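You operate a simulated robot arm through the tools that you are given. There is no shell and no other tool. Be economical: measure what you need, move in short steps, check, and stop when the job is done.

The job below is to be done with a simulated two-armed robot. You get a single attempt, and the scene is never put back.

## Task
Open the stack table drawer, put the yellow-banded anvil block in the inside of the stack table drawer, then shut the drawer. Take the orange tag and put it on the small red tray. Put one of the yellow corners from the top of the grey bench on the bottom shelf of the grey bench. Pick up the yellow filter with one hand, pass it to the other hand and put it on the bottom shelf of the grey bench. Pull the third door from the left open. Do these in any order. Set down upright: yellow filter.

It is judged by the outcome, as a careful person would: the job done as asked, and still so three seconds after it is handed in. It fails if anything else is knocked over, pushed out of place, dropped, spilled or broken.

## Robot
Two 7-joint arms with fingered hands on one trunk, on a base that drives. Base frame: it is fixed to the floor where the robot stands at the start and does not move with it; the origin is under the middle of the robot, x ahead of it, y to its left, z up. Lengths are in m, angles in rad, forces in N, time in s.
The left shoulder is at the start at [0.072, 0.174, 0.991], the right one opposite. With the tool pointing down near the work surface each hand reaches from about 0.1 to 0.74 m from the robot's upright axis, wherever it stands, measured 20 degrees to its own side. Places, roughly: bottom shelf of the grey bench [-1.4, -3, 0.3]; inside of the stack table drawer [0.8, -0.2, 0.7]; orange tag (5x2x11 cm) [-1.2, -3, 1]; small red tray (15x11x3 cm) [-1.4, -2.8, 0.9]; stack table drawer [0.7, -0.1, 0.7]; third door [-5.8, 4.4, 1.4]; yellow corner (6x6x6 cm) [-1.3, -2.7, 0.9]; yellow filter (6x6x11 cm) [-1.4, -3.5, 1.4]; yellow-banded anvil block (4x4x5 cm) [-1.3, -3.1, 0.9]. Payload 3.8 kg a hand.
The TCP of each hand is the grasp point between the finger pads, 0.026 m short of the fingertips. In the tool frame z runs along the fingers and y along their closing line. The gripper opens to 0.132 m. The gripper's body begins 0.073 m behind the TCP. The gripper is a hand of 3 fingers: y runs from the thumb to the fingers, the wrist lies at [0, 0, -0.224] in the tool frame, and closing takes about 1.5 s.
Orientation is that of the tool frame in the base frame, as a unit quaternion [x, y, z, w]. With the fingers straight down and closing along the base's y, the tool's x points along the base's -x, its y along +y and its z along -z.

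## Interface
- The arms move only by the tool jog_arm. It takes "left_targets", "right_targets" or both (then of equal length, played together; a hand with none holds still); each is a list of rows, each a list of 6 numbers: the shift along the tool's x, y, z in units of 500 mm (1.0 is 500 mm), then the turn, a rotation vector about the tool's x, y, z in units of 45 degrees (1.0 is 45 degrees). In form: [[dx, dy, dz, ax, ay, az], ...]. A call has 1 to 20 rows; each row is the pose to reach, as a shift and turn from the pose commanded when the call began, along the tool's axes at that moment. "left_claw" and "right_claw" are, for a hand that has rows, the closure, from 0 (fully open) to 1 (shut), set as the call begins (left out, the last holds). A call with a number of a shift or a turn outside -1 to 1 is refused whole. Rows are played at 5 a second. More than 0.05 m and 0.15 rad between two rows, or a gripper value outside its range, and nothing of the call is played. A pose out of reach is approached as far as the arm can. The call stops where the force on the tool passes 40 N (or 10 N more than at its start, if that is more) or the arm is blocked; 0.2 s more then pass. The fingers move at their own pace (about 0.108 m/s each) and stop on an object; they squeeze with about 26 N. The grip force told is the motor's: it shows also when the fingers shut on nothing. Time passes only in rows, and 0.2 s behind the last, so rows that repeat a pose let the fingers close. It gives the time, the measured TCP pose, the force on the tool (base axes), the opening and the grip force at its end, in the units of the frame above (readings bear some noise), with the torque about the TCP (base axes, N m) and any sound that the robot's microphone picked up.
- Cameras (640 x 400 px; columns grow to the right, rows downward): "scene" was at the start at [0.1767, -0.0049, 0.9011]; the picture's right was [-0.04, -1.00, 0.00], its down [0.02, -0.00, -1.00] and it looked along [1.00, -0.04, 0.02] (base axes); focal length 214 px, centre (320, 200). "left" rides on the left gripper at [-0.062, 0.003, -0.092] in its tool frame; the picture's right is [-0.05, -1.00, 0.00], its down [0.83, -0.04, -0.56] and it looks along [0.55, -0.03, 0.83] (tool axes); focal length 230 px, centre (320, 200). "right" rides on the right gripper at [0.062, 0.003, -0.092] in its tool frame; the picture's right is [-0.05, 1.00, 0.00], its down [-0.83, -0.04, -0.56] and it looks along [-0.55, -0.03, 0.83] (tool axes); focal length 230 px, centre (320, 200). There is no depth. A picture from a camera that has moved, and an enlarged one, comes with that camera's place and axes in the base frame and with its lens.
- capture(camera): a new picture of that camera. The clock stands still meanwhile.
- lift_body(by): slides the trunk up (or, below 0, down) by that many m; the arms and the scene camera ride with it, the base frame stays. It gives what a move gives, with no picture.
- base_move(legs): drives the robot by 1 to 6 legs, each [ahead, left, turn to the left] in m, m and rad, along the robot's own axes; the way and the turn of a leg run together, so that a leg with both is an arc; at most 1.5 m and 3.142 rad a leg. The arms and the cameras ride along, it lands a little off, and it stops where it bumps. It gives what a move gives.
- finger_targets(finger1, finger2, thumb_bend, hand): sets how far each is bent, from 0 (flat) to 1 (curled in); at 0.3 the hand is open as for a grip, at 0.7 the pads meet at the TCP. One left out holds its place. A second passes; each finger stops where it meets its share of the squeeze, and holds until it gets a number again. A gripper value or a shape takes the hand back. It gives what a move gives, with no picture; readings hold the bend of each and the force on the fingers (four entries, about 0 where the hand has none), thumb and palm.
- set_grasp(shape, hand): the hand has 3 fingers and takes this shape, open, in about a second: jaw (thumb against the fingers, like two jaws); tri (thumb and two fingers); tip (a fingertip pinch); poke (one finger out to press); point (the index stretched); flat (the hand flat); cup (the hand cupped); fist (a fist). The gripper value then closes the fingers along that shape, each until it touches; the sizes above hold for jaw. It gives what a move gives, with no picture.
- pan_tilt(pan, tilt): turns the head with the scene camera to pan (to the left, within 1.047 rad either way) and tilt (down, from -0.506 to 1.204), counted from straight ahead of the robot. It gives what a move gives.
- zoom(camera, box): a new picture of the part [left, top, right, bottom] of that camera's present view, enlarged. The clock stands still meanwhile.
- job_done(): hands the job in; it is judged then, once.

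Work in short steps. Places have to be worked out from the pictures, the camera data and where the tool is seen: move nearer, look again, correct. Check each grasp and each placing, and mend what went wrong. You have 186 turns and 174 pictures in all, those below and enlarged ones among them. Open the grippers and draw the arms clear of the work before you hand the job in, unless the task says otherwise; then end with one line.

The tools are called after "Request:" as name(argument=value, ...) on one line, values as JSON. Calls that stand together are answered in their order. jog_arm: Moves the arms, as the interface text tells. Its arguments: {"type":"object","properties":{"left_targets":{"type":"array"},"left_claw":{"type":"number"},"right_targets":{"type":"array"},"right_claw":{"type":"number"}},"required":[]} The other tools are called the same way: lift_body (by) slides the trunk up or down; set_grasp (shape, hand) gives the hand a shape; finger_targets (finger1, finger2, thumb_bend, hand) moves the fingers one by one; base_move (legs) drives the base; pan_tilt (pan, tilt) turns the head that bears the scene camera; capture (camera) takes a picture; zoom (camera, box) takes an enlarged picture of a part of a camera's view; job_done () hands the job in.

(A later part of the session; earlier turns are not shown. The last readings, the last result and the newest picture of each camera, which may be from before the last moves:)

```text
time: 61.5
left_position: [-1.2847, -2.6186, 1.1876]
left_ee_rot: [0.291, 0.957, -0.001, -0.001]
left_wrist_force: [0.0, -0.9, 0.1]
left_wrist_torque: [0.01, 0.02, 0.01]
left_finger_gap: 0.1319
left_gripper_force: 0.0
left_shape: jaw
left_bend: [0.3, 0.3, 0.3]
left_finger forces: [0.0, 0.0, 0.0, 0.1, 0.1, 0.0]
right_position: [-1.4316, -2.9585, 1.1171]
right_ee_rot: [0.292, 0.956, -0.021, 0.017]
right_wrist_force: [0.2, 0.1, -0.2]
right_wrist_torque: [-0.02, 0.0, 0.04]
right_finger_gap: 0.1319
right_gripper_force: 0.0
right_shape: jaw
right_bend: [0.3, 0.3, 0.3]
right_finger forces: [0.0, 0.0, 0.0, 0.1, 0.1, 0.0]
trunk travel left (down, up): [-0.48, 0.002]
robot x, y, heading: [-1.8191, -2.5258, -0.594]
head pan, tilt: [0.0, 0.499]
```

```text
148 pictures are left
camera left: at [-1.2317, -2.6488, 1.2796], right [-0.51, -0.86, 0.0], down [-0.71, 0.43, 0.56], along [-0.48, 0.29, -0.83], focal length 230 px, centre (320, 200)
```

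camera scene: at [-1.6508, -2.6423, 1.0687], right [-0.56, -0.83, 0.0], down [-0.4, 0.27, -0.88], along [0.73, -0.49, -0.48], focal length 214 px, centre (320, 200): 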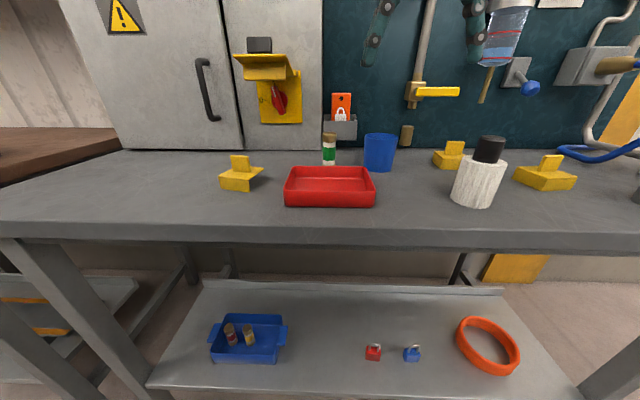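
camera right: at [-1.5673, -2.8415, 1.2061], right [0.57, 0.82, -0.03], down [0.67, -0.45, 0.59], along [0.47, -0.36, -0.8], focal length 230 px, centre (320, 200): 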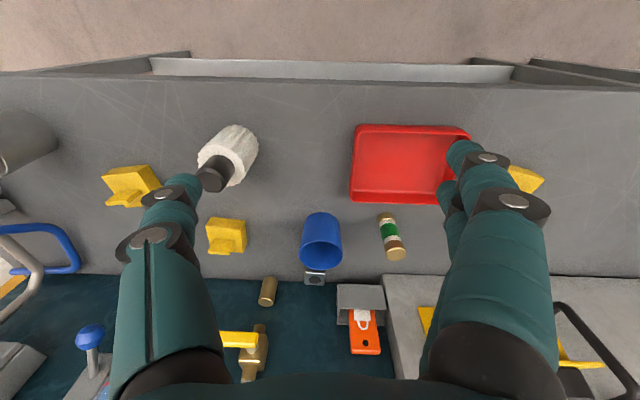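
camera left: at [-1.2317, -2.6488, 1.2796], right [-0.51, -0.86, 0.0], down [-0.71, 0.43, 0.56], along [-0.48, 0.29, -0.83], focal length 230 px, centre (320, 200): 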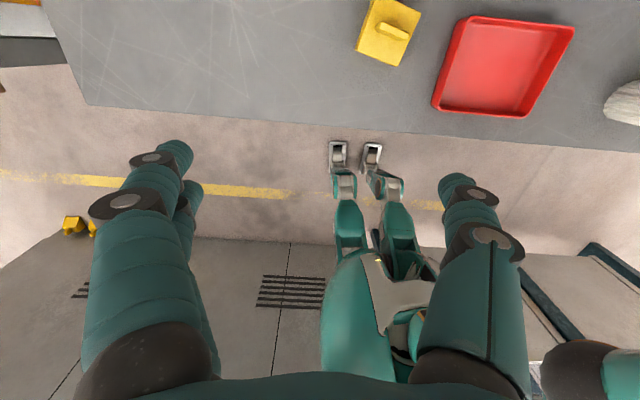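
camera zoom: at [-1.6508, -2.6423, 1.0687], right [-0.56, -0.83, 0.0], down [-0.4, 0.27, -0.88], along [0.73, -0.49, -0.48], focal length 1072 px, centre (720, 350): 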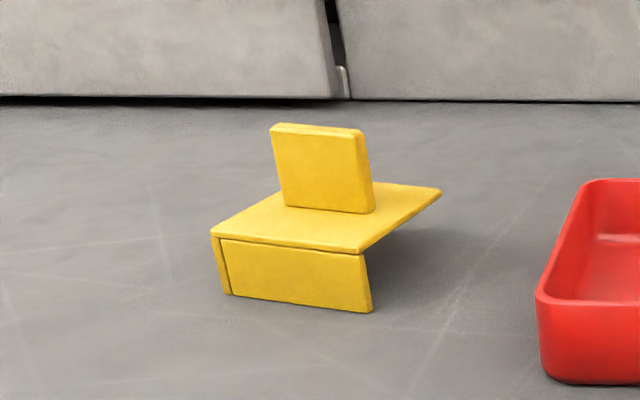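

The left corner has a thin tab on top (≈4 cm wide, yawed ~17°), a good tool-down pinch for the left hand. I move above it and yaw the hand so it closes across the tab.

Request:
jog_arm(left_targets=[[-0.026, -0.026, 0.02, 0, 0, -0.167], [-0.051, -0.052, 0.04, 0, 0, -0.333], [-0.077, -0.078, 0.06, 0, 0, -0.5], [-0.103, -0.104, 0.08, 0, 0, -0.667], [-0.128, -0.13, 0.1, 0, 0, -0.833], [-0.154, -0.156, 0.12, 0, 0, -1]], left_claw=0.4)

Request:
jog_arm(left_targets=[[0, 0, 0.02, 0, 0, -0.15], [0, 0, 0.04, 0, 0, -0.3], [0, 0, 0.06, 0, 0, -0.45], [0, 0, 0.08, 0, 0, -0.6], [0, 0, 0.1, 0, 0, -0.71]])

Request:
capture(camera="left")

Request:
capture(camera="scene")

```text
time: 62.9
left_position: [-1.2632, -2.7262, 1.1276]
left_ee_rot: [-0.098, 0.995, -0.001, 0.0]
left_wrist_force: [-0.3, 0.1, -0.1]
left_wrist_torque: [0.02, -0.01, -0.01]
left_finger_gap: 0.0796
left_gripper_force: 0.0
left_shape: jaw
left_bend: [0.71, 0.71, 0.71]
left_finger forces: [0.0, 0.0, 0.1, 0.0, 0.0, 0.0]
right_position: [-1.4317, -2.9597, 1.1166]
right_ee_rot: [0.292, 0.956, -0.023, 0.017]
right_wrist_force: [-0.2, -0.4, -0.1]
right_wrist_torque: [-0.02, 0.0, -0.01]
right_finger_gap: 0.132
right_gripper_force: 0.0
right_shape: jaw
right_bend: [0.3, 0.3, 0.3]
right_finger forces: [0.0, 0.0, 0.0, 0.0, 0.0, 0.1]
trunk travel left (down, up): [-0.48, 0.002]
robot x, y, heading: [-1.8174, -2.53, -0.595]
head pan, tilt: [0.0, 0.499]
```

```text
time: 64.1
left_position: [-1.2635, -2.7241, 1.0772]
left_ee_rot: [-0.368, 0.93, 0.0, 0.0]
left_wrist_force: [-0.7, -0.4, 0.2]
left_wrist_torque: [0.0, 0.01, -0.03]
left_finger_gap: 0.0795
left_gripper_force: 0.0
left_shape: jaw
left_bend: [0.71, 0.71, 0.71]
left_finger forces: [0.0, 0.1, 0.0, 0.1, 0.0, 0.0]
right_position: [-1.4316, -2.9601, 1.1174]
right_ee_rot: [0.291, 0.956, -0.021, 0.018]
right_wrist_force: [-0.4, 0.5, -0.6]
right_wrist_torque: [0.02, 0.0, -0.03]
right_finger_gap: 0.1319
right_gripper_force: 0.1
right_shape: jaw
right_bend: [0.3, 0.3, 0.3]
right_finger forces: [0.1, 0.0, 0.0, 0.1, 0.0, 0.0]
trunk travel left (down, up): [-0.48, 0.002]
robot x, y, heading: [-1.8157, -2.5278, -0.596]
head pan, tilt: [0.0, 0.499]
```

```text
147 pictures are left
camera left: at [-1.2207, -2.6798, 1.1699], right [0.72, -0.69, 0.0], down [-0.58, -0.6, 0.56], along [-0.38, -0.4, -0.83], focal length 230 px, centre (320, 200)
```

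left: 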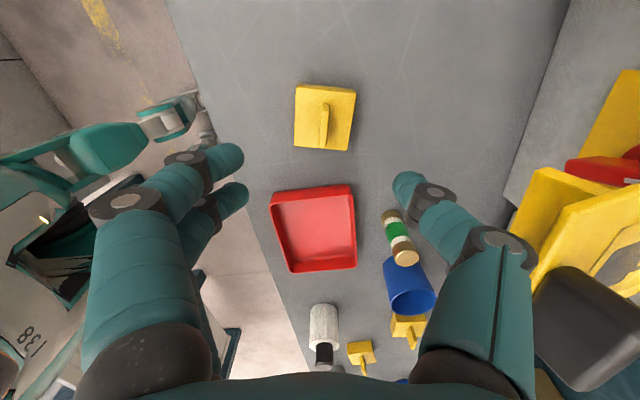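

```text
146 pictures are left
camera scene: at [-1.6508, -2.6423, 1.0686], right [-0.56, -0.83, 0.0], down [-0.4, 0.27, -0.88], along [0.73, -0.49, -0.48], focal length 214 px, centre (320, 200)
```

scene: 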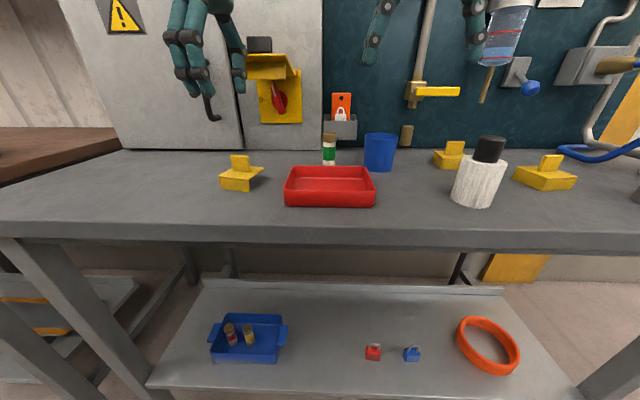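

Tab is centred under the hand and aligned with the closing line. Narrow the opening and descend toward it.

Request:
jog_arm(left_targets=[[0, 0.002, 0.05, 0, 0, 0], [0, 0.003, 0.1, 0, 0, 0], [0, 0.004, 0.15, 0, 0, 0], [0, 0.004, 0.19, 0, 0, 0], [0, 0.004, 0.21, 0, 0, 0]], left_claw=0.68)

Request:
capture(camera="left")

Request:
zoom(camera="scene", box=[180, 100, 300, 200])

```text
time: 65.3
left_position: [-1.2656, -2.7222, 0.9746]
left_ee_rot: [-0.367, 0.93, 0.0, 0.0]
left_wrist_force: [-0.3, -0.2, 0.1]
left_wrist_torque: [-0.01, -0.02, 0.01]
left_finger_gap: 0.0426
left_gripper_force: 0.1
left_shape: jaw
left_bend: [0.73, 0.73, 0.7]
left_finger forces: [0.1, 0.1, 0.1, 0.0, 0.1, 0.0]
right_position: [-1.432, -2.9593, 1.1163]
right_ee_rot: [0.292, 0.956, -0.023, 0.017]
right_wrist_force: [0.6, -0.2, -0.6]
right_wrist_torque: [0.01, 0.02, 0.0]
right_finger_gap: 0.1319
right_gripper_force: 0.0
right_shape: jaw
right_bend: [0.3, 0.3, 0.3]
right_finger forces: [0.1, 0.0, 0.1, 0.1, 0.0, 0.0]
trunk travel left (down, up): [-0.48, 0.002]
robot x, y, heading: [-1.8178, -2.5292, -0.591]
head pan, tilt: [0.0, 0.499]
```

```text
145 pictures are left
camera left: at [-1.222, -2.6785, 1.0655], right [0.72, -0.69, 0.0], down [-0.58, -0.6, 0.56], along [-0.39, -0.4, -0.83], focal length 230 px, centre (320, 200)
```

left: 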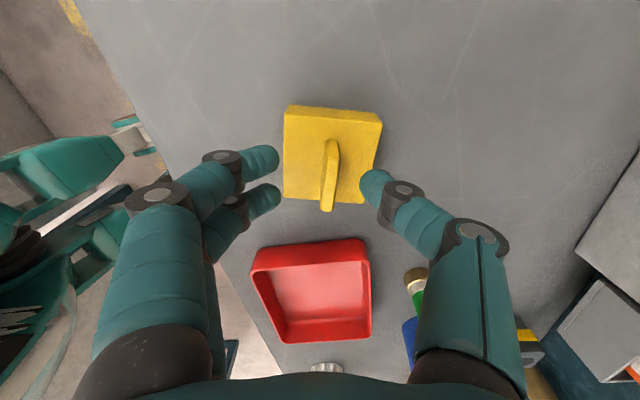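

```text
4.00 times, centred on (240, 150) of scene
camera zoom: at [-1.6509, -2.6423, 1.0686], right [-0.56, -0.83, 0.0], down [-0.4, 0.27, -0.88], along [0.73, -0.49, -0.48], focal length 858 px, centre (640, 400)
```

zoom: 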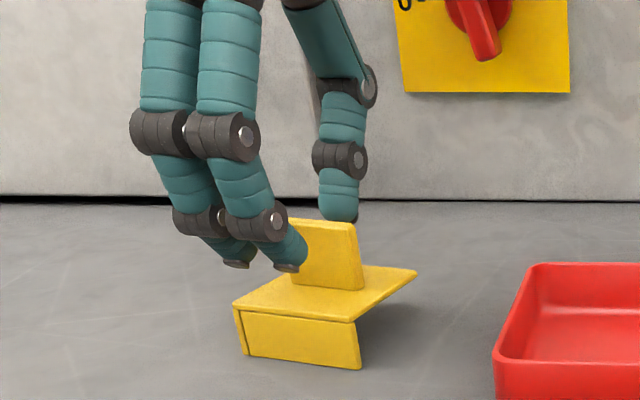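

Tips are at mid-tab height; shift 5 mm and go down ~1.6 cm, then close.

Request:
jog_arm(left_targets=[[0, -0.01, 0.016, 0, 0, 0], [0, -0.01, 0.03, 0, 0, 0]])

Request:
jog_arm(left_targets=[[0, 0, 0, 0, 0, 0], [0, 0, 0, 0, 0, 0], [0, 0, 0, 0, 0, 0], [0, 0, 0, 0, 0, 0], [0, 0, 0, 0, 0, 0], [0, 0, 0, 0, 0, 0]], left_claw=1)

Request:
capture(camera="left")

```text
time: 65.9
left_position: [-1.2632, -2.7271, 0.9576]
left_ee_rot: [-0.367, 0.93, 0.0, -0.001]
left_wrist_force: [-0.4, -0.2, -0.2]
left_wrist_torque: [0.02, -0.01, 0.05]
left_finger_gap: 0.0428
left_gripper_force: 0.1
left_shape: jaw
left_bend: [0.73, 0.73, 0.7]
left_finger forces: [0.0, 0.1, 0.0, 0.1, 0.1, 0.1]
right_position: [-1.4319, -2.959, 1.1173]
right_ee_rot: [0.292, 0.956, -0.021, 0.018]
right_wrist_force: [-0.1, 0.0, 0.3]
right_wrist_torque: [0.02, 0.0, -0.01]
right_finger_gap: 0.1321
right_gripper_force: 0.0
right_shape: jaw
right_bend: [0.3, 0.3, 0.3]
right_finger forces: [0.0, 0.1, 0.1, 0.1, 0.0, 0.0]
trunk travel left (down, up): [-0.48, 0.002]
robot x, y, heading: [-1.8129, -2.5294, -0.594]
head pan, tilt: [0.0, 0.499]
```

```text
time: 67.3
left_position: [-1.2626, -2.7267, 0.9577]
left_ee_rot: [-0.366, 0.931, 0.0, -0.001]
left_wrist_force: [-0.7, 0.1, -0.1]
left_wrist_torque: [0.02, -0.02, 0.01]
left_finger_gap: 0.0033
left_gripper_force: 26.2
left_shape: jaw
left_bend: [0.7, 0.71, 0.7]
left_finger forces: [11.6, 11.4, 0.1, 0.0, 23.0, 0.0]
right_position: [-1.432, -2.9594, 1.1181]
right_ee_rot: [0.292, 0.956, -0.022, 0.016]
right_wrist_force: [0.1, -0.6, 0.4]
right_wrist_torque: [-0.02, -0.01, 0.0]
right_finger_gap: 0.1318
right_gripper_force: 0.0
right_shape: jaw
right_bend: [0.3, 0.3, 0.3]
right_finger forces: [0.1, 0.0, 0.1, 0.0, 0.0, 0.0]
trunk travel left (down, up): [-0.48, 0.002]
robot x, y, heading: [-1.8177, -2.5281, -0.593]
head pan, tilt: [0.0, 0.499]
```

```text
143 pictures are left
camera left: at [-1.2192, -2.6825, 1.0501], right [0.72, -0.69, 0.0], down [-0.58, -0.6, 0.56], along [-0.39, -0.4, -0.83], focal length 230 px, centre (320, 200)
```

left: 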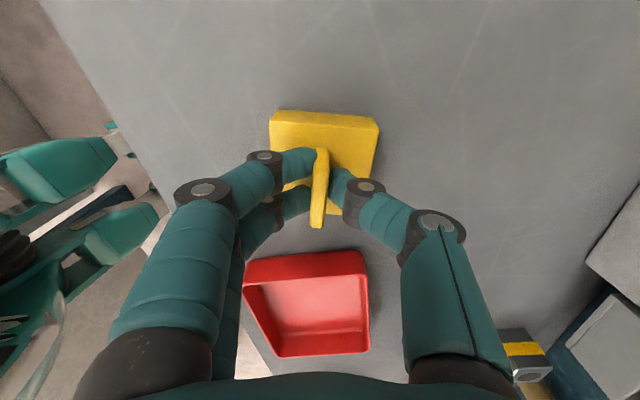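

Solid grip on the tab. Lift 0.1 m and check.

Request:
jog_arm(left_targets=[[0, 0, -0.06, 0, 0, 0], [0, 0, -0.12, 0, 0, 0], [0, 0, -0.18, 0, 0, 0], [0, 0, -0.24, 0, 0, 0]])

Request:
capture(camera="scene")

```text
time: 68.3
left_position: [-1.2627, -2.7262, 1.0775]
left_ee_rot: [-0.367, 0.93, -0.001, 0.0]
left_wrist_force: [-0.4, 0.3, 0.1]
left_wrist_torque: [0.01, -0.02, 0.0]
left_finger_gap: 0.0032
left_gripper_force: 26.0
left_shape: jaw
left_bend: [0.7, 0.71, 0.7]
left_finger forces: [11.7, 11.4, 0.0, 0.1, 23.1, 0.0]
right_position: [-1.4323, -2.9595, 1.1166]
right_ee_rot: [0.292, 0.956, -0.022, 0.018]
right_wrist_force: [0.4, 0.0, -0.1]
right_wrist_torque: [0.03, -0.02, 0.01]
right_finger_gap: 0.1318
right_gripper_force: 0.2
right_shape: jaw
right_bend: [0.3, 0.3, 0.3]
right_finger forces: [0.1, 0.0, 0.0, 0.0, 0.1, 0.0]
trunk travel left (down, up): [-0.48, 0.002]
robot x, y, heading: [-1.8201, -2.5305, -0.596]
head pan, tilt: [0.0, 0.499]
```

```text
142 pictures are left
camera scene: at [-1.6512, -2.6423, 1.0688], right [-0.56, -0.83, 0.0], down [-0.4, 0.27, -0.88], along [0.73, -0.49, -0.48], focal length 214 px, centre (320, 200)
```

scene: 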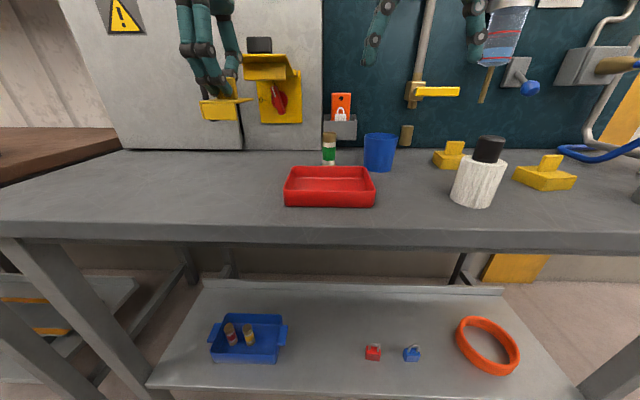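

Corner is held upright. Before lowering the trunk, I pull the right hand back and out to the side, and the left hand back, so both will clear the bench edge.

Request:
jog_arm(right_targets=[[0.07, -0.057, 0, 0, 0, 0], [0.14, -0.115, 0, 0, 0, 0], [0.21, -0.172, 0, 0, 0, 0], [0.28, -0.23, 0, 0, 0, 0], [0.35, -0.287, 0, 0, 0, 0], [0.42, -0.344, 0, 0, 0, 0], [0.49, -0.4, 0, 0, 0, 0], [0.56, -0.46, 0, 0, 0, 0], [0.626, -0.516, 0, 0, 0, 0]], left_targets=[[0, 0, 0, 0, 0, 0], [0.01, 0.03, 0, 0, 0, 0], [0.02, 0.06, 0, 0, 0, 0], [0.03, 0.09, 0, 0, 0, 0], [0.04, 0.12, 0, 0, 0, 0], [0.05, 0.15, 0, 0, 0, 0], [0.06, 0.18, 0, 0, 0, 0], [0.07, 0.21, 0, 0, 0, 0], [0.07, 0.23, 0, 0, 0, 0]])

Request:
base_move(legs=[[-0.25, 0, 0]])

Request:
pan_tilt(pan=0, tilt=0.4)

Request:
capture(camera="scene")

```text
time: 70.3
left_position: [-1.3676, -2.6661, 1.0781]
left_ee_rot: [-0.368, 0.93, -0.001, 0.0]
left_wrist_force: [0.1, 1.1, 0.0]
left_wrist_torque: [0.02, -0.02, -0.03]
left_finger_gap: 0.003
left_gripper_force: 25.7
left_shape: jaw
left_bend: [0.7, 0.71, 0.7]
left_finger forces: [11.6, 11.4, 0.0, 0.0, 23.0, 0.1]
right_position: [-1.8369, -2.9981, 1.1084]
right_ee_rot: [0.29, 0.957, -0.021, 0.018]
right_wrist_force: [-0.3, -0.2, 0.7]
right_wrist_torque: [0.01, 0.01, 0.01]
right_finger_gap: 0.132
right_gripper_force: 0.0
right_shape: jaw
right_bend: [0.3, 0.3, 0.3]
right_finger forces: [0.1, 0.0, 0.0, 0.0, 0.1, 0.1]
right hand out of reach, approached as far as the arm can: row 2
trunk travel left (down, up): [-0.48, 0.002]
robot x, y, heading: [-1.8143, -2.5294, -0.598]
head pan, tilt: [0.0, 0.499]
```

```text
time: 72.1
left_position: [-1.5723, -2.5271, 1.0757]
left_ee_rot: [-0.368, 0.93, 0.0, -0.001]
left_wrist_force: [0.0, -0.3, 0.6]
left_wrist_torque: [0.0, -0.01, 0.01]
left_finger_gap: 0.0034
left_gripper_force: 25.7
left_shape: jaw
left_bend: [0.7, 0.71, 0.7]
left_finger forces: [11.7, 11.4, 0.0, 0.1, 23.2, 0.0]
right_position: [-2.0406, -2.8586, 1.1077]
right_ee_rot: [0.291, 0.956, -0.022, 0.016]
right_wrist_force: [0.3, -0.5, 0.6]
right_wrist_torque: [-0.02, 0.0, -0.01]
right_finger_gap: 0.132
right_gripper_force: 0.1
right_shape: jaw
right_bend: [0.3, 0.3, 0.3]
right_finger forces: [0.0, 0.0, 0.0, 0.0, 0.0, 0.0]
trunk travel left (down, up): [-0.48, 0.002]
robot x, y, heading: [-2.0233, -2.3928, -0.589]
head pan, tilt: [0.0, 0.499]
```

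```text
time: 72.8
left_position: [-1.5744, -2.5269, 1.0775]
left_ee_rot: [-0.368, 0.93, 0.0, 0.0]
left_wrist_force: [-0.2, -0.2, 0.3]
left_wrist_torque: [-0.02, -0.01, 0.0]
left_finger_gap: 0.0032
left_gripper_force: 26.2
left_shape: jaw
left_bend: [0.7, 0.71, 0.7]
left_finger forces: [11.6, 11.4, 0.1, 0.0, 22.9, 0.0]
right_position: [-2.0406, -2.86, 1.109]
right_ee_rot: [0.291, 0.956, -0.022, 0.019]
right_wrist_force: [0.3, -0.9, 0.2]
right_wrist_torque: [-0.02, 0.04, 0.02]
right_finger_gap: 0.132
right_gripper_force: 0.0
right_shape: jaw
right_bend: [0.3, 0.3, 0.3]
right_finger forces: [0.1, 0.1, 0.1, 0.1, 0.0, 0.0]
trunk travel left (down, up): [-0.48, 0.002]
robot x, y, heading: [-2.0253, -2.3894, -0.59]
head pan, tilt: [0.0, 0.4]
```

```text
141 pictures are left
camera scene: at [-1.8561, -2.5038, 1.0778], right [-0.56, -0.83, 0.0], down [-0.32, 0.22, -0.92], along [0.76, -0.51, -0.39], focal length 214 px, centre (320, 200)
```

scene: 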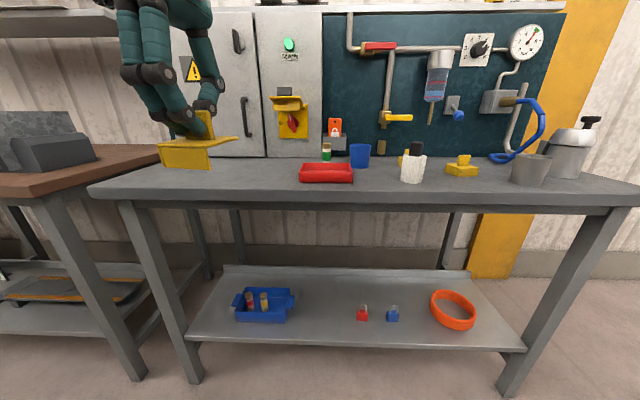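

Both hands clear of the edge. Lower the trunk 0.45 m.

Request:
lift_body(by=-0.45)

Request:
pan_tilt(pan=0, tilt=0.3)

Request:
capture(camera="scene")

```text
refused: -0.45 is not a number from -0.4 to 0.4
```

```text
time: 73.5
left_position: [-1.5729, -2.527, 1.0772]
left_ee_rot: [-0.368, 0.93, 0.0, 0.0]
left_wrist_force: [1.1, 0.1, -0.7]
left_wrist_torque: [0.01, 0.0, -0.01]
left_finger_gap: 0.0032
left_gripper_force: 25.8
left_shape: jaw
left_bend: [0.7, 0.71, 0.7]
left_finger forces: [11.6, 11.4, 0.1, 0.0, 23.0, 0.0]
right_position: [-2.0418, -2.8593, 1.1094]
right_ee_rot: [0.291, 0.956, -0.022, 0.017]
right_wrist_force: [0.6, -0.2, -0.6]
right_wrist_torque: [0.02, 0.03, 0.02]
right_finger_gap: 0.1322
right_gripper_force: 0.0
right_shape: jaw
right_bend: [0.3, 0.3, 0.3]
right_finger forces: [0.0, 0.0, 0.1, 0.0, 0.1, 0.0]
trunk travel left (down, up): [-0.48, 0.002]
robot x, y, heading: [-2.0214, -2.3933, -0.597]
head pan, tilt: [0.0, 0.3]
```

```text
140 pictures are left
camera scene: at [-1.8552, -2.5044, 1.087], right [-0.56, -0.83, 0.0], down [-0.25, 0.17, -0.96], along [0.79, -0.53, -0.3], focal length 214 px, centre (320, 200)
```

scene: 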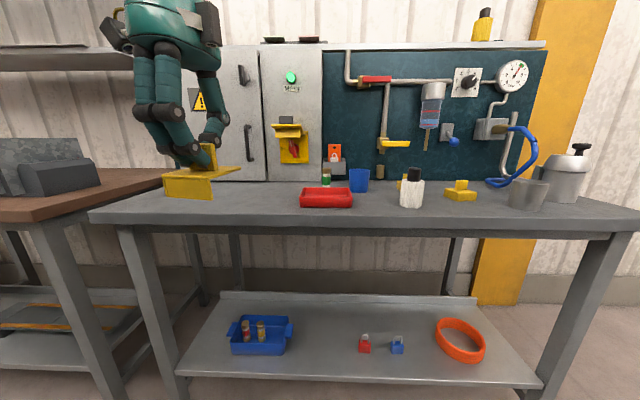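

The limit is 0.4 per call; lower 0.4 first.

Request:
lift_body(by=-0.4)

Request:
jog_arm(left_targets=[[0, 0, 0.08, 0, 0, 0], [0, 0, 0.16, 0, 0, 0], [0, 0, 0.24, 0, 0, 0], [0, 0, 0.32, 0, 0, 0], [0, 0, 0.4, 0, 0, 0], [0, 0, 0.46, 0, 0, 0]])

Request:
capture(camera="scene")

```text
time: 77.3
left_position: [-1.5739, -2.528, 0.6785]
left_ee_rot: [-0.368, 0.93, -0.001, 0.0]
left_wrist_force: [0.3, -0.4, -0.4]
left_wrist_torque: [-0.02, -0.03, 0.01]
left_finger_gap: 0.0031
left_gripper_force: 25.8
left_shape: jaw
left_bend: [0.7, 0.71, 0.7]
left_finger forces: [11.8, 11.3, 0.0, 0.0, 23.1, 0.0]
right_position: [-2.0131, -2.8776, 0.5821]
right_ee_rot: [0.277, 0.926, 0.06, -0.251]
right_wrist_force: [-0.4, 0.4, 0.8]
right_wrist_torque: [-0.03, 0.01, 0.0]
right_finger_gap: 0.132
right_gripper_force: 0.0
right_shape: jaw
right_bend: [0.3, 0.3, 0.3]
right_finger forces: [0.0, 0.1, 0.1, 0.0, 0.0, 0.0]
trunk travel left (down, up): [-0.08, 0.402]
robot x, y, heading: [-2.0223, -2.3909, -0.594]
head pan, tilt: [0.0, 0.3]
```

```text
time: 78.7
left_position: [-1.5718, -2.5282, 0.4457]
left_ee_rot: [-0.367, 0.93, 0.0, 0.001]
left_wrist_force: [-0.3, 0.4, -0.5]
left_wrist_torque: [-0.05, 0.01, 0.02]
left_finger_gap: 0.0031
left_gripper_force: 26.4
left_shape: jaw
left_bend: [0.7, 0.71, 0.7]
left_finger forces: [11.7, 11.4, 0.0, 0.0, 23.1, 0.0]
right_position: [-2.0136, -2.8774, 0.5809]
right_ee_rot: [0.277, 0.926, 0.06, -0.25]
right_wrist_force: [0.5, 0.4, 0.3]
right_wrist_torque: [0.0, 0.0, -0.01]
right_finger_gap: 0.1319
right_gripper_force: 0.0
right_shape: jaw
right_bend: [0.3, 0.3, 0.3]
right_finger forces: [0.0, 0.0, 0.1, 0.0, 0.0, 0.1]
trunk travel left (down, up): [-0.08, 0.402]
robot x, y, heading: [-2.0209, -2.3927, -0.591]
head pan, tilt: [0.0, 0.3]
```

```text
139 pictures are left
camera scene: at [-1.8687, -2.4954, 0.6457], right [-0.56, -0.83, 0.0], down [-0.25, 0.16, -0.96], along [0.79, -0.53, -0.3], focal length 214 px, centre (320, 200)
```

scene: 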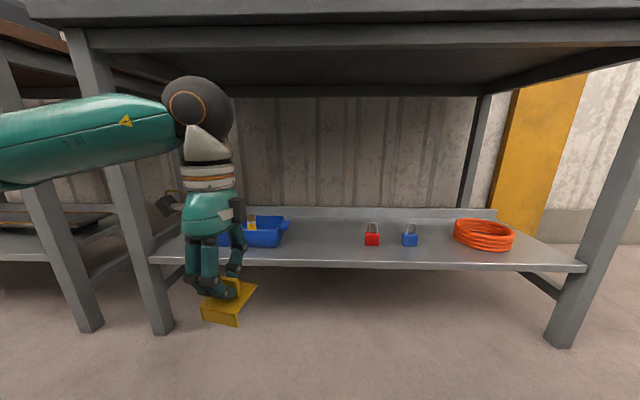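

Shelf surface is z≈0.306 with its edge at about the bench edge. Lower the hand a bit more, then drive forward 0.2 and right 0.1 so the corner slides in between the blue bin and the padlocks.

Request:
jog_arm(left_targets=[[0, 0, 0.04, 0, 0, 0], [0, 0, 0.07, 0, 0, 0]])

Request:
base_move(legs=[[0, -0.1, 0], [0.18, 0, 0]])

Request:
capture(camera="scene")

```text
time: 79.3
left_position: [-1.5735, -2.5277, 0.4106]
left_ee_rot: [-0.367, 0.93, 0.0, -0.001]
left_wrist_force: [0.2, -1.1, -0.6]
left_wrist_torque: [-0.02, -0.02, -0.01]
left_finger_gap: 0.0032
left_gripper_force: 26.1
left_shape: jaw
left_bend: [0.7, 0.71, 0.7]
left_finger forces: [11.7, 11.4, 0.1, 0.0, 23.1, 0.0]
right_position: [-2.0145, -2.8765, 0.5815]
right_ee_rot: [0.277, 0.926, 0.06, -0.251]
right_wrist_force: [0.2, -0.4, 0.1]
right_wrist_torque: [0.04, 0.03, -0.02]
right_finger_gap: 0.1321
right_gripper_force: 0.0
right_shape: jaw
right_bend: [0.3, 0.3, 0.3]
right_finger forces: [0.1, 0.0, 0.1, 0.0, 0.1, 0.0]
trunk travel left (down, up): [-0.08, 0.402]
robot x, y, heading: [-2.0218, -2.388, -0.593]
head pan, tilt: [0.0, 0.3]
```

```text
time: 82.0
left_position: [-1.4806, -2.7128, 0.4121]
left_ee_rot: [-0.367, 0.93, 0.0, -0.001]
left_wrist_force: [0.6, 0.8, -0.4]
left_wrist_torque: [0.03, 0.0, 0.0]
left_finger_gap: 0.0029
left_gripper_force: 26.5
left_shape: jaw
left_bend: [0.7, 0.71, 0.7]
left_finger forces: [11.6, 11.4, 0.1, 0.0, 23.0, 0.0]
right_position: [-1.9219, -3.0614, 0.581]
right_ee_rot: [0.278, 0.926, 0.06, -0.25]
right_wrist_force: [-0.4, -0.1, -0.2]
right_wrist_torque: [0.01, 0.03, 0.02]
right_finger_gap: 0.132
right_gripper_force: 0.0
right_shape: jaw
right_bend: [0.3, 0.3, 0.3]
right_finger forces: [0.0, 0.0, 0.1, 0.0, 0.1, 0.0]
trunk travel left (down, up): [-0.08, 0.402]
robot x, y, heading: [-1.9286, -2.572, -0.593]
head pan, tilt: [0.0, 0.3]
```

```text
138 pictures are left
camera scene: at [-1.7754, -2.6804, 0.6457], right [-0.56, -0.83, 0.0], down [-0.25, 0.17, -0.96], along [0.79, -0.53, -0.3], focal length 214 px, centre (320, 200)
```

scene: 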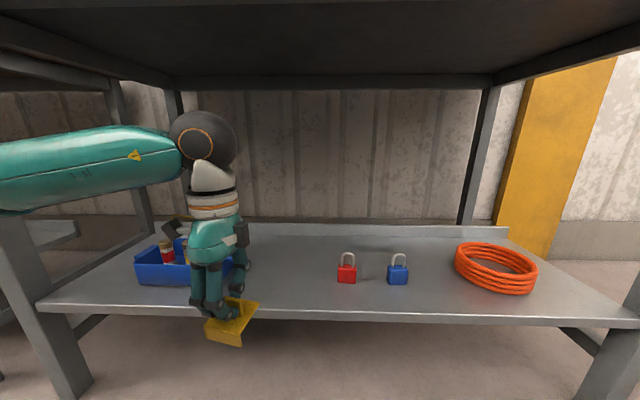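

Now push the arm 0.155 m forward and 6 cm right over the shelf gap.

Request:
jog_arm(left_targets=[[0.006, -0.083, 0, 0, 0, 0], [0.012, -0.166, 0, 0, 0, 0], [0.019, -0.25, 0, 0, 0, 0], [0.025, -0.331, 0, 0, 0, 0]])

Request:
capture(camera="scene")

Request:
capture(camera="left")

```text
time: 83.0
left_position: [-1.3747, -2.8428, 0.4104]
left_ee_rot: [-0.366, 0.931, 0.0, 0.001]
left_wrist_force: [0.4, 1.1, 0.0]
left_wrist_torque: [0.02, -0.02, 0.03]
left_finger_gap: 0.0032
left_gripper_force: 26.3
left_shape: jaw
left_bend: [0.7, 0.71, 0.7]
left_finger forces: [11.7, 11.4, 0.0, 0.0, 23.1, 0.1]
right_position: [-1.9218, -3.0626, 0.5811]
right_ee_rot: [0.278, 0.925, 0.06, -0.25]
right_wrist_force: [0.4, 0.6, 0.1]
right_wrist_torque: [0.0, -0.03, 0.0]
right_finger_gap: 0.1322
right_gripper_force: 0.0
right_shape: jaw
right_bend: [0.3, 0.3, 0.3]
right_finger forces: [0.0, 0.0, 0.0, 0.1, 0.0, 0.1]
trunk travel left (down, up): [-0.08, 0.402]
robot x, y, heading: [-1.9299, -2.5746, -0.591]
head pan, tilt: [0.0, 0.3]
```

```text
137 pictures are left
camera scene: at [-1.7756, -2.6804, 0.6457], right [-0.56, -0.83, 0.0], down [-0.25, 0.17, -0.96], along [0.79, -0.53, -0.3], focal length 214 px, centre (320, 200)
```

scene: 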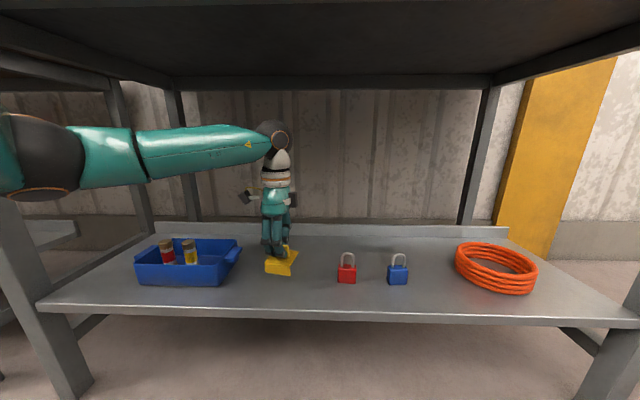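

```text
136 pictures are left
camera left: at [-1.3312, -2.7986, 0.503], right [0.72, -0.69, 0.0], down [-0.58, -0.6, 0.56], along [-0.39, -0.4, -0.83], focal length 230 px, centre (320, 200)
```

left: 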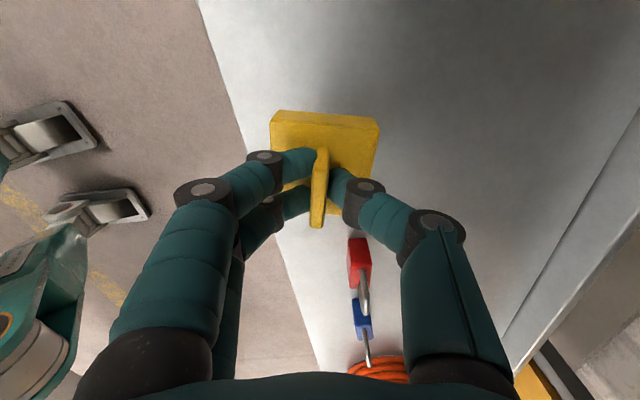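

Corner is above free shelf space. Lower it to the surface in small steps.

Request:
jog_arm(left_targets=[[0, 0, 0.03, 0, 0, 0], [0, 0, 0.055, 0, 0, 0], [0, 0, 0.065, 0, 0, 0], [0, 0, 0.07, 0, 0, 0]])

Request:
zoom(camera="scene", box=[220, 200, 380, 300])

```text
time: 84.0
left_position: [-1.375, -2.8426, 0.3747]
left_ee_rot: [-0.367, 0.93, 0.0, -0.001]
left_wrist_force: [0.3, -0.7, -0.3]
left_wrist_torque: [0.01, 0.01, -0.01]
left_finger_gap: 0.003
left_gripper_force: 26.2
left_shape: jaw
left_bend: [0.7, 0.71, 0.7]
left_finger forces: [11.8, 11.4, 0.0, 0.0, 23.1, 0.0]
right_position: [-1.9218, -3.0625, 0.581]
right_ee_rot: [0.278, 0.925, 0.06, -0.251]
right_wrist_force: [-0.2, 1.0, -0.3]
right_wrist_torque: [-0.02, 0.01, 0.0]
right_finger_gap: 0.1318
right_gripper_force: 0.0
right_shape: jaw
right_bend: [0.3, 0.3, 0.3]
right_finger forces: [0.0, 0.1, 0.0, 0.0, 0.1, 0.0]
trunk travel left (down, up): [-0.08, 0.402]
robot x, y, heading: [-1.9306, -2.574, -0.595]
head pan, tilt: [0.0, 0.3]
```

```text
4.00 times, centred on (300, 250) of scene
camera zoom: at [-1.7755, -2.6803, 0.6457], right [-0.56, -0.83, 0.0], down [-0.25, 0.17, -0.96], along [0.79, -0.53, -0.3], focal length 858 px, centre (400, 0)
```

zoom: 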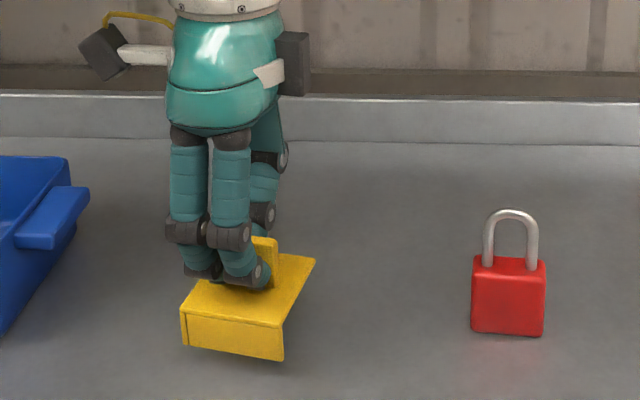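

Still slightly above the shelf; continue down in 4 mm steps.

Request:
jog_arm(left_targets=[[0, 0, 0.008, 0, 0, 0], [0, 0, 0.014, 0, 0, 0], [0, 0, 0.02, 0, 0, 0]])

Request:
zoom(camera="scene", box=[220, 200, 380, 300])

```text
time: 84.8
left_position: [-1.3749, -2.8415, 0.3662]
left_ee_rot: [-0.367, 0.93, 0.0, 0.0]
left_wrist_force: [-0.5, 0.2, -0.1]
left_wrist_torque: [0.02, 0.02, 0.0]
left_finger_gap: 0.0032
left_gripper_force: 25.7
left_shape: jaw
left_bend: [0.7, 0.71, 0.7]
left_finger forces: [11.7, 11.4, 0.1, 0.0, 23.2, 0.0]
right_position: [-1.922, -3.0615, 0.5822]
right_ee_rot: [0.278, 0.925, 0.06, -0.25]
right_wrist_force: [0.7, -0.1, -0.3]
right_wrist_torque: [0.0, 0.01, 0.0]
right_finger_gap: 0.132
right_gripper_force: 0.1
right_shape: jaw
right_bend: [0.3, 0.3, 0.3]
right_finger forces: [0.1, 0.2, 0.0, 0.0, 0.0, 0.0]
trunk travel left (down, up): [-0.08, 0.402]
robot x, y, heading: [-1.9303, -2.5731, -0.592]
head pan, tilt: [0.0, 0.3]
```

```text
4.00 times, centred on (300, 250) of scene
camera zoom: at [-1.7755, -2.6803, 0.6457], right [-0.56, -0.83, 0.0], down [-0.25, 0.17, -0.96], along [0.79, -0.53, -0.3], focal length 858 px, centre (400, 0)
```

zoom: 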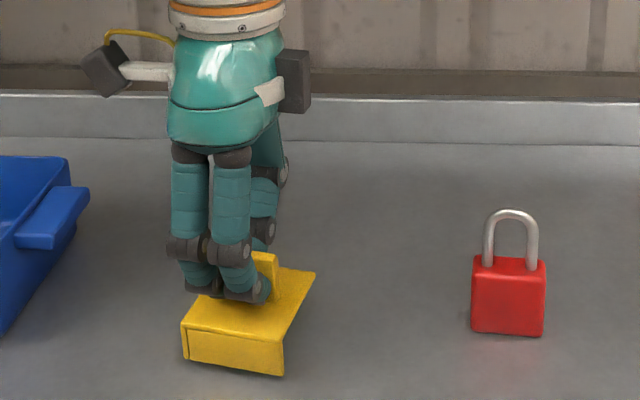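

No contact yet; go down another 8 mm.

Request:
jog_arm(left_targets=[[0, 0, 0.006, 0, 0, 0], [0, 0, 0.011, 0, 0, 0], [0, 0, 0.016, 0, 0, 0]])

Request:
zoom(camera="scene", box=[220, 200, 380, 300])

```text
time: 85.6
left_position: [-1.3765, -2.842, 0.3584]
left_ee_rot: [-0.367, 0.93, 0.0, 0.0]
left_wrist_force: [0.7, -0.3, -1.7]
left_wrist_torque: [0.0, -0.01, -0.01]
left_finger_gap: 0.0032
left_gripper_force: 25.5
left_shape: jaw
left_bend: [0.7, 0.71, 0.7]
left_finger forces: [11.8, 11.5, 0.0, 0.0, 23.1, 0.1]
right_position: [-1.9227, -3.0621, 0.5815]
right_ee_rot: [0.278, 0.925, 0.061, -0.251]
right_wrist_force: [-0.8, 0.0, 0.5]
right_wrist_torque: [-0.04, 0.02, 0.01]
right_finger_gap: 0.1321
right_gripper_force: 0.1
right_shape: jaw
right_bend: [0.3, 0.3, 0.3]
right_finger forces: [0.0, 0.0, 0.0, 0.0, 0.1, 0.0]
trunk travel left (down, up): [-0.08, 0.402]
robot x, y, heading: [-1.9313, -2.5761, -0.594]
head pan, tilt: [0.0, 0.3]
```

```text
4.00 times, centred on (300, 250) of scene
camera zoom: at [-1.7755, -2.6803, 0.6457], right [-0.56, -0.83, 0.0], down [-0.25, 0.17, -0.96], along [0.79, -0.53, -0.3], focal length 858 px, centre (400, 0)
```

zoom: 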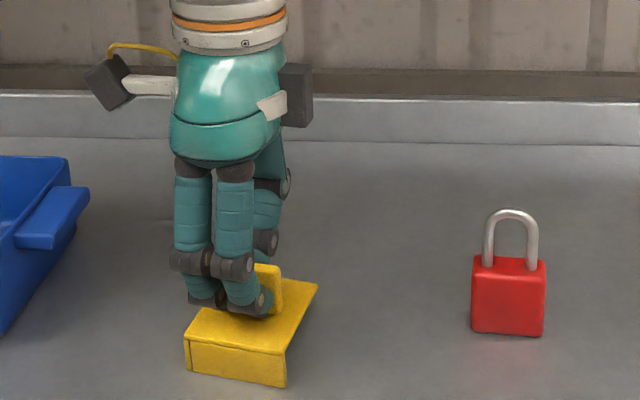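

Contact force is beginning (≈1.7 N). One more 2 mm, then open.

Request:
jog_arm(left_targets=[[0, 0, 0.004, 0, 0, 0]])

Request:
jog_arm(left_targets=[[0, 0, 0, 0, 0, 0], [0, 0, 0, 0, 0, 0], [0, 0, 0, 0, 0, 0]], left_claw=0.7)

Request:
jog_arm(left_targets=[[0, 0, -0.06, 0, 0, 0], [0, 0, -0.12, 0, 0, 0]])

Request:
capture(camera="scene")

```text
time: 86.0
left_position: [-1.3753, -2.8419, 0.3569]
left_ee_rot: [-0.367, 0.93, 0.0, 0.0]
left_wrist_force: [0.7, -1.7, 2.7]
left_wrist_torque: [0.04, 0.01, 0.0]
left_finger_gap: 0.003
left_gripper_force: 25.9
left_shape: jaw
left_bend: [0.71, 0.71, 0.7]
left_finger forces: [12.1, 11.9, 0.1, 0.1, 24.3, 0.0]
right_position: [-1.9213, -3.0618, 0.5798]
right_ee_rot: [0.278, 0.925, 0.06, -0.25]
right_wrist_force: [0.9, -0.1, 0.3]
right_wrist_torque: [-0.02, 0.0, -0.02]
right_finger_gap: 0.1318
right_gripper_force: 0.0
right_shape: jaw
right_bend: [0.3, 0.3, 0.3]
right_finger forces: [0.0, 0.0, 0.0, 0.0, 0.1, 0.1]
trunk travel left (down, up): [-0.08, 0.402]
robot x, y, heading: [-1.9325, -2.5746, -0.591]
head pan, tilt: [0.0, 0.3]
```

```text
time: 86.8
left_position: [-1.375, -2.8418, 0.3562]
left_ee_rot: [-0.366, 0.931, 0.0, -0.001]
left_wrist_force: [-0.3, -0.4, 0.0]
left_wrist_torque: [0.04, -0.03, 0.0]
left_finger_gap: 0.0393
left_gripper_force: 0.1
left_shape: jaw
left_bend: [0.74, 0.74, 0.7]
left_finger forces: [0.0, 0.0, 0.0, 0.0, 0.0, 0.0]
right_position: [-1.9208, -3.0607, 0.581]
right_ee_rot: [0.278, 0.925, 0.061, -0.251]
right_wrist_force: [0.0, 0.0, -0.1]
right_wrist_torque: [0.03, 0.01, 0.02]
right_finger_gap: 0.132
right_gripper_force: 0.1
right_shape: jaw
right_bend: [0.3, 0.3, 0.3]
right_finger forces: [0.0, 0.1, 0.0, 0.0, 0.0, 0.1]
trunk travel left (down, up): [-0.08, 0.402]
robot x, y, heading: [-1.9294, -2.5738, -0.596]
head pan, tilt: [0.0, 0.3]
```

```text
time: 87.4
left_position: [-1.3766, -2.8423, 0.4168]
left_ee_rot: [-0.367, 0.93, 0.0, 0.001]
left_wrist_force: [0.5, 0.1, 0.2]
left_wrist_torque: [0.0, 0.0, 0.03]
left_finger_gap: 0.0391
left_gripper_force: 0.1
left_shape: jaw
left_bend: [0.74, 0.74, 0.7]
left_finger forces: [0.0, 0.1, 0.0, 0.0, 0.1, 0.0]
right_position: [-1.9227, -3.0627, 0.581]
right_ee_rot: [0.278, 0.925, 0.061, -0.25]
right_wrist_force: [-0.4, 0.0, 0.4]
right_wrist_torque: [-0.01, 0.02, 0.0]
right_finger_gap: 0.1319
right_gripper_force: 0.1
right_shape: jaw
right_bend: [0.3, 0.3, 0.3]
right_finger forces: [0.0, 0.1, 0.0, 0.1, 0.0, 0.0]
trunk travel left (down, up): [-0.08, 0.402]
robot x, y, heading: [-1.9313, -2.577, -0.594]
head pan, tilt: [0.0, 0.3]
```

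```text
132 pictures are left
camera scene: at [-1.7756, -2.6803, 0.6458], right [-0.56, -0.83, 0.0], down [-0.25, 0.17, -0.96], along [0.79, -0.53, -0.3], focal length 214 px, centre (320, 200)
```

scene: 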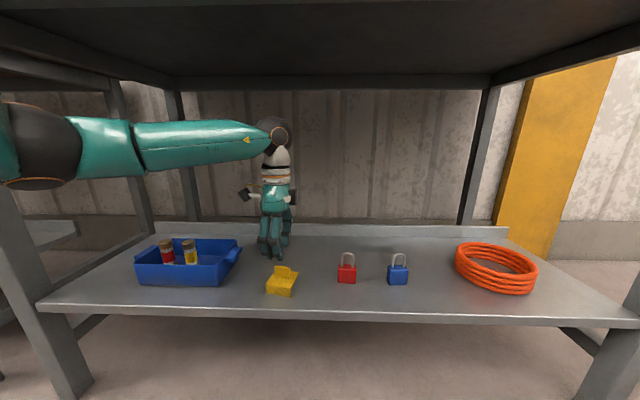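

Corner sits on the bottom shelf. Retract the left hand the way it came and back the base off, then raise trunk.

Request:
jog_arm(left_targets=[[-0.006, 0.083, 0, 0, 0, 0], [-0.012, 0.166, 0, 0, 0, 0], [-0.019, 0.25, 0, 0, 0, 0], [-0.025, 0.331, 0, 0, 0, 0]])

Request:
base_move(legs=[[-0.2, 0, 0]])

Request:
lift_body(by=0.4)

Request:
jog_arm(left_targets=[[0, 0, -0.08, 0, 0, 0], [0, 0, -0.16, 0, 0, 0], [0, 0, -0.24, 0, 0, 0], [0, 0, -0.32, 0, 0, 0], [0, 0, -0.4, 0, 0, 0], [0, 0, -0.48, 0, 0, 0]], left_claw=0)

Request:
capture(camera="scene")

```text
time: 88.4
left_position: [-1.4802, -2.7152, 0.4169]
left_ee_rot: [-0.368, 0.93, -0.001, 0.0]
left_wrist_force: [1.4, -0.2, -0.3]
left_wrist_torque: [-0.01, 0.02, -0.02]
left_finger_gap: 0.0395
left_gripper_force: 0.1
left_shape: jaw
left_bend: [0.74, 0.74, 0.7]
left_finger forces: [0.0, 0.0, 0.0, 0.0, 0.0, 0.1]
right_position: [-1.9214, -3.0626, 0.5819]
right_ee_rot: [0.277, 0.926, 0.061, -0.25]
right_wrist_force: [-0.3, 0.3, -0.3]
right_wrist_torque: [-0.01, -0.03, 0.0]
right_finger_gap: 0.1321
right_gripper_force: 0.0
right_shape: jaw
right_bend: [0.3, 0.3, 0.3]
right_finger forces: [0.0, 0.1, 0.0, 0.1, 0.0, 0.1]
trunk travel left (down, up): [-0.08, 0.402]
robot x, y, heading: [-1.9295, -2.5745, -0.589]
head pan, tilt: [0.0, 0.3]
```

```text
time: 90.0
left_position: [-1.6468, -2.6029, 0.4167]
left_ee_rot: [-0.367, 0.93, -0.001, 0.0]
left_wrist_force: [-0.8, -0.3, 0.2]
left_wrist_torque: [0.0, 0.01, 0.02]
left_finger_gap: 0.0395
left_gripper_force: 0.0
left_shape: jaw
left_bend: [0.74, 0.74, 0.7]
left_finger forces: [0.0, 0.0, 0.0, 0.0, 0.0, 0.0]
right_position: [-2.0874, -2.9499, 0.5809]
right_ee_rot: [0.277, 0.926, 0.06, -0.251]
right_wrist_force: [-0.6, -0.2, 0.3]
right_wrist_torque: [0.0, 0.01, -0.05]
right_finger_gap: 0.132
right_gripper_force: 0.1
right_shape: jaw
right_bend: [0.3, 0.3, 0.3]
right_finger forces: [0.1, 0.0, 0.0, 0.0, 0.1, 0.0]
trunk travel left (down, up): [-0.08, 0.402]
robot x, y, heading: [-2.0985, -2.4652, -0.594]
head pan, tilt: [0.0, 0.3]
```

```text
time: 93.8
left_position: [-1.6465, -2.6037, 0.8167]
left_ee_rot: [-0.367, 0.93, 0.001, -0.002]
left_wrist_force: [0.5, 0.2, 0.2]
left_wrist_torque: [0.0, 0.02, 0.03]
left_finger_gap: 0.0392
left_gripper_force: 0.0
left_shape: jaw
left_bend: [0.74, 0.74, 0.7]
left_finger forces: [0.0, 0.1, 0.1, 0.0, 0.0, 0.0]
right_position: [-2.088, -2.9503, 0.9807]
right_ee_rot: [0.278, 0.925, 0.061, -0.25]
right_wrist_force: [0.1, 0.6, 0.2]
right_wrist_torque: [-0.02, 0.03, -0.04]
right_finger_gap: 0.1318
right_gripper_force: 0.1
right_shape: jaw
right_bend: [0.3, 0.3, 0.3]
right_finger forces: [0.0, 0.1, 0.1, 0.1, 0.1, 0.0]
trunk travel left (down, up): [-0.48, 0.002]
robot x, y, heading: [-2.0986, -2.4616, -0.588]
head pan, tilt: [0.0, 0.3]
```

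```text
time: 95.2
left_position: [-1.6478, -2.6048, 1.0557]
left_ee_rot: [-0.367, 0.93, 0.0, -0.001]
left_wrist_force: [0.3, 0.1, 0.2]
left_wrist_torque: [0.01, 0.02, 0.03]
left_finger_gap: 0.1317
left_gripper_force: 0.0
left_shape: jaw
left_bend: [0.3, 0.3, 0.3]
left_finger forces: [0.0, 0.0, 0.0, 0.0, 0.1, 0.1]
right_position: [-2.0883, -2.9507, 0.982]
right_ee_rot: [0.278, 0.926, 0.06, -0.25]
right_wrist_force: [-0.5, 0.1, 0.7]
right_wrist_torque: [-0.01, -0.02, 0.0]
right_finger_gap: 0.1321
right_gripper_force: 0.1
right_shape: jaw
right_bend: [0.3, 0.3, 0.3]
right_finger forces: [0.0, 0.0, 0.0, 0.0, 0.0, 0.0]
trunk travel left (down, up): [-0.48, 0.002]
robot x, y, heading: [-2.0985, -2.462, -0.591]
head pan, tilt: [0.0, 0.3]
```

```text
131 pictures are left
camera scene: at [-1.9284, -2.5779, 1.0871], right [-0.56, -0.83, 0.0], down [-0.25, 0.17, -0.96], along [0.79, -0.53, -0.3], focal length 214 px, centre (320, 200)
```

scene: 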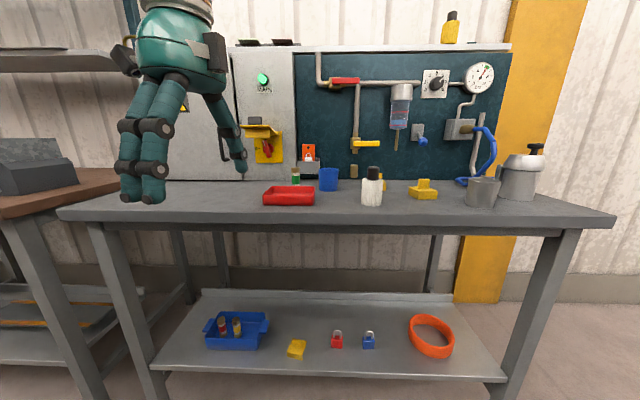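

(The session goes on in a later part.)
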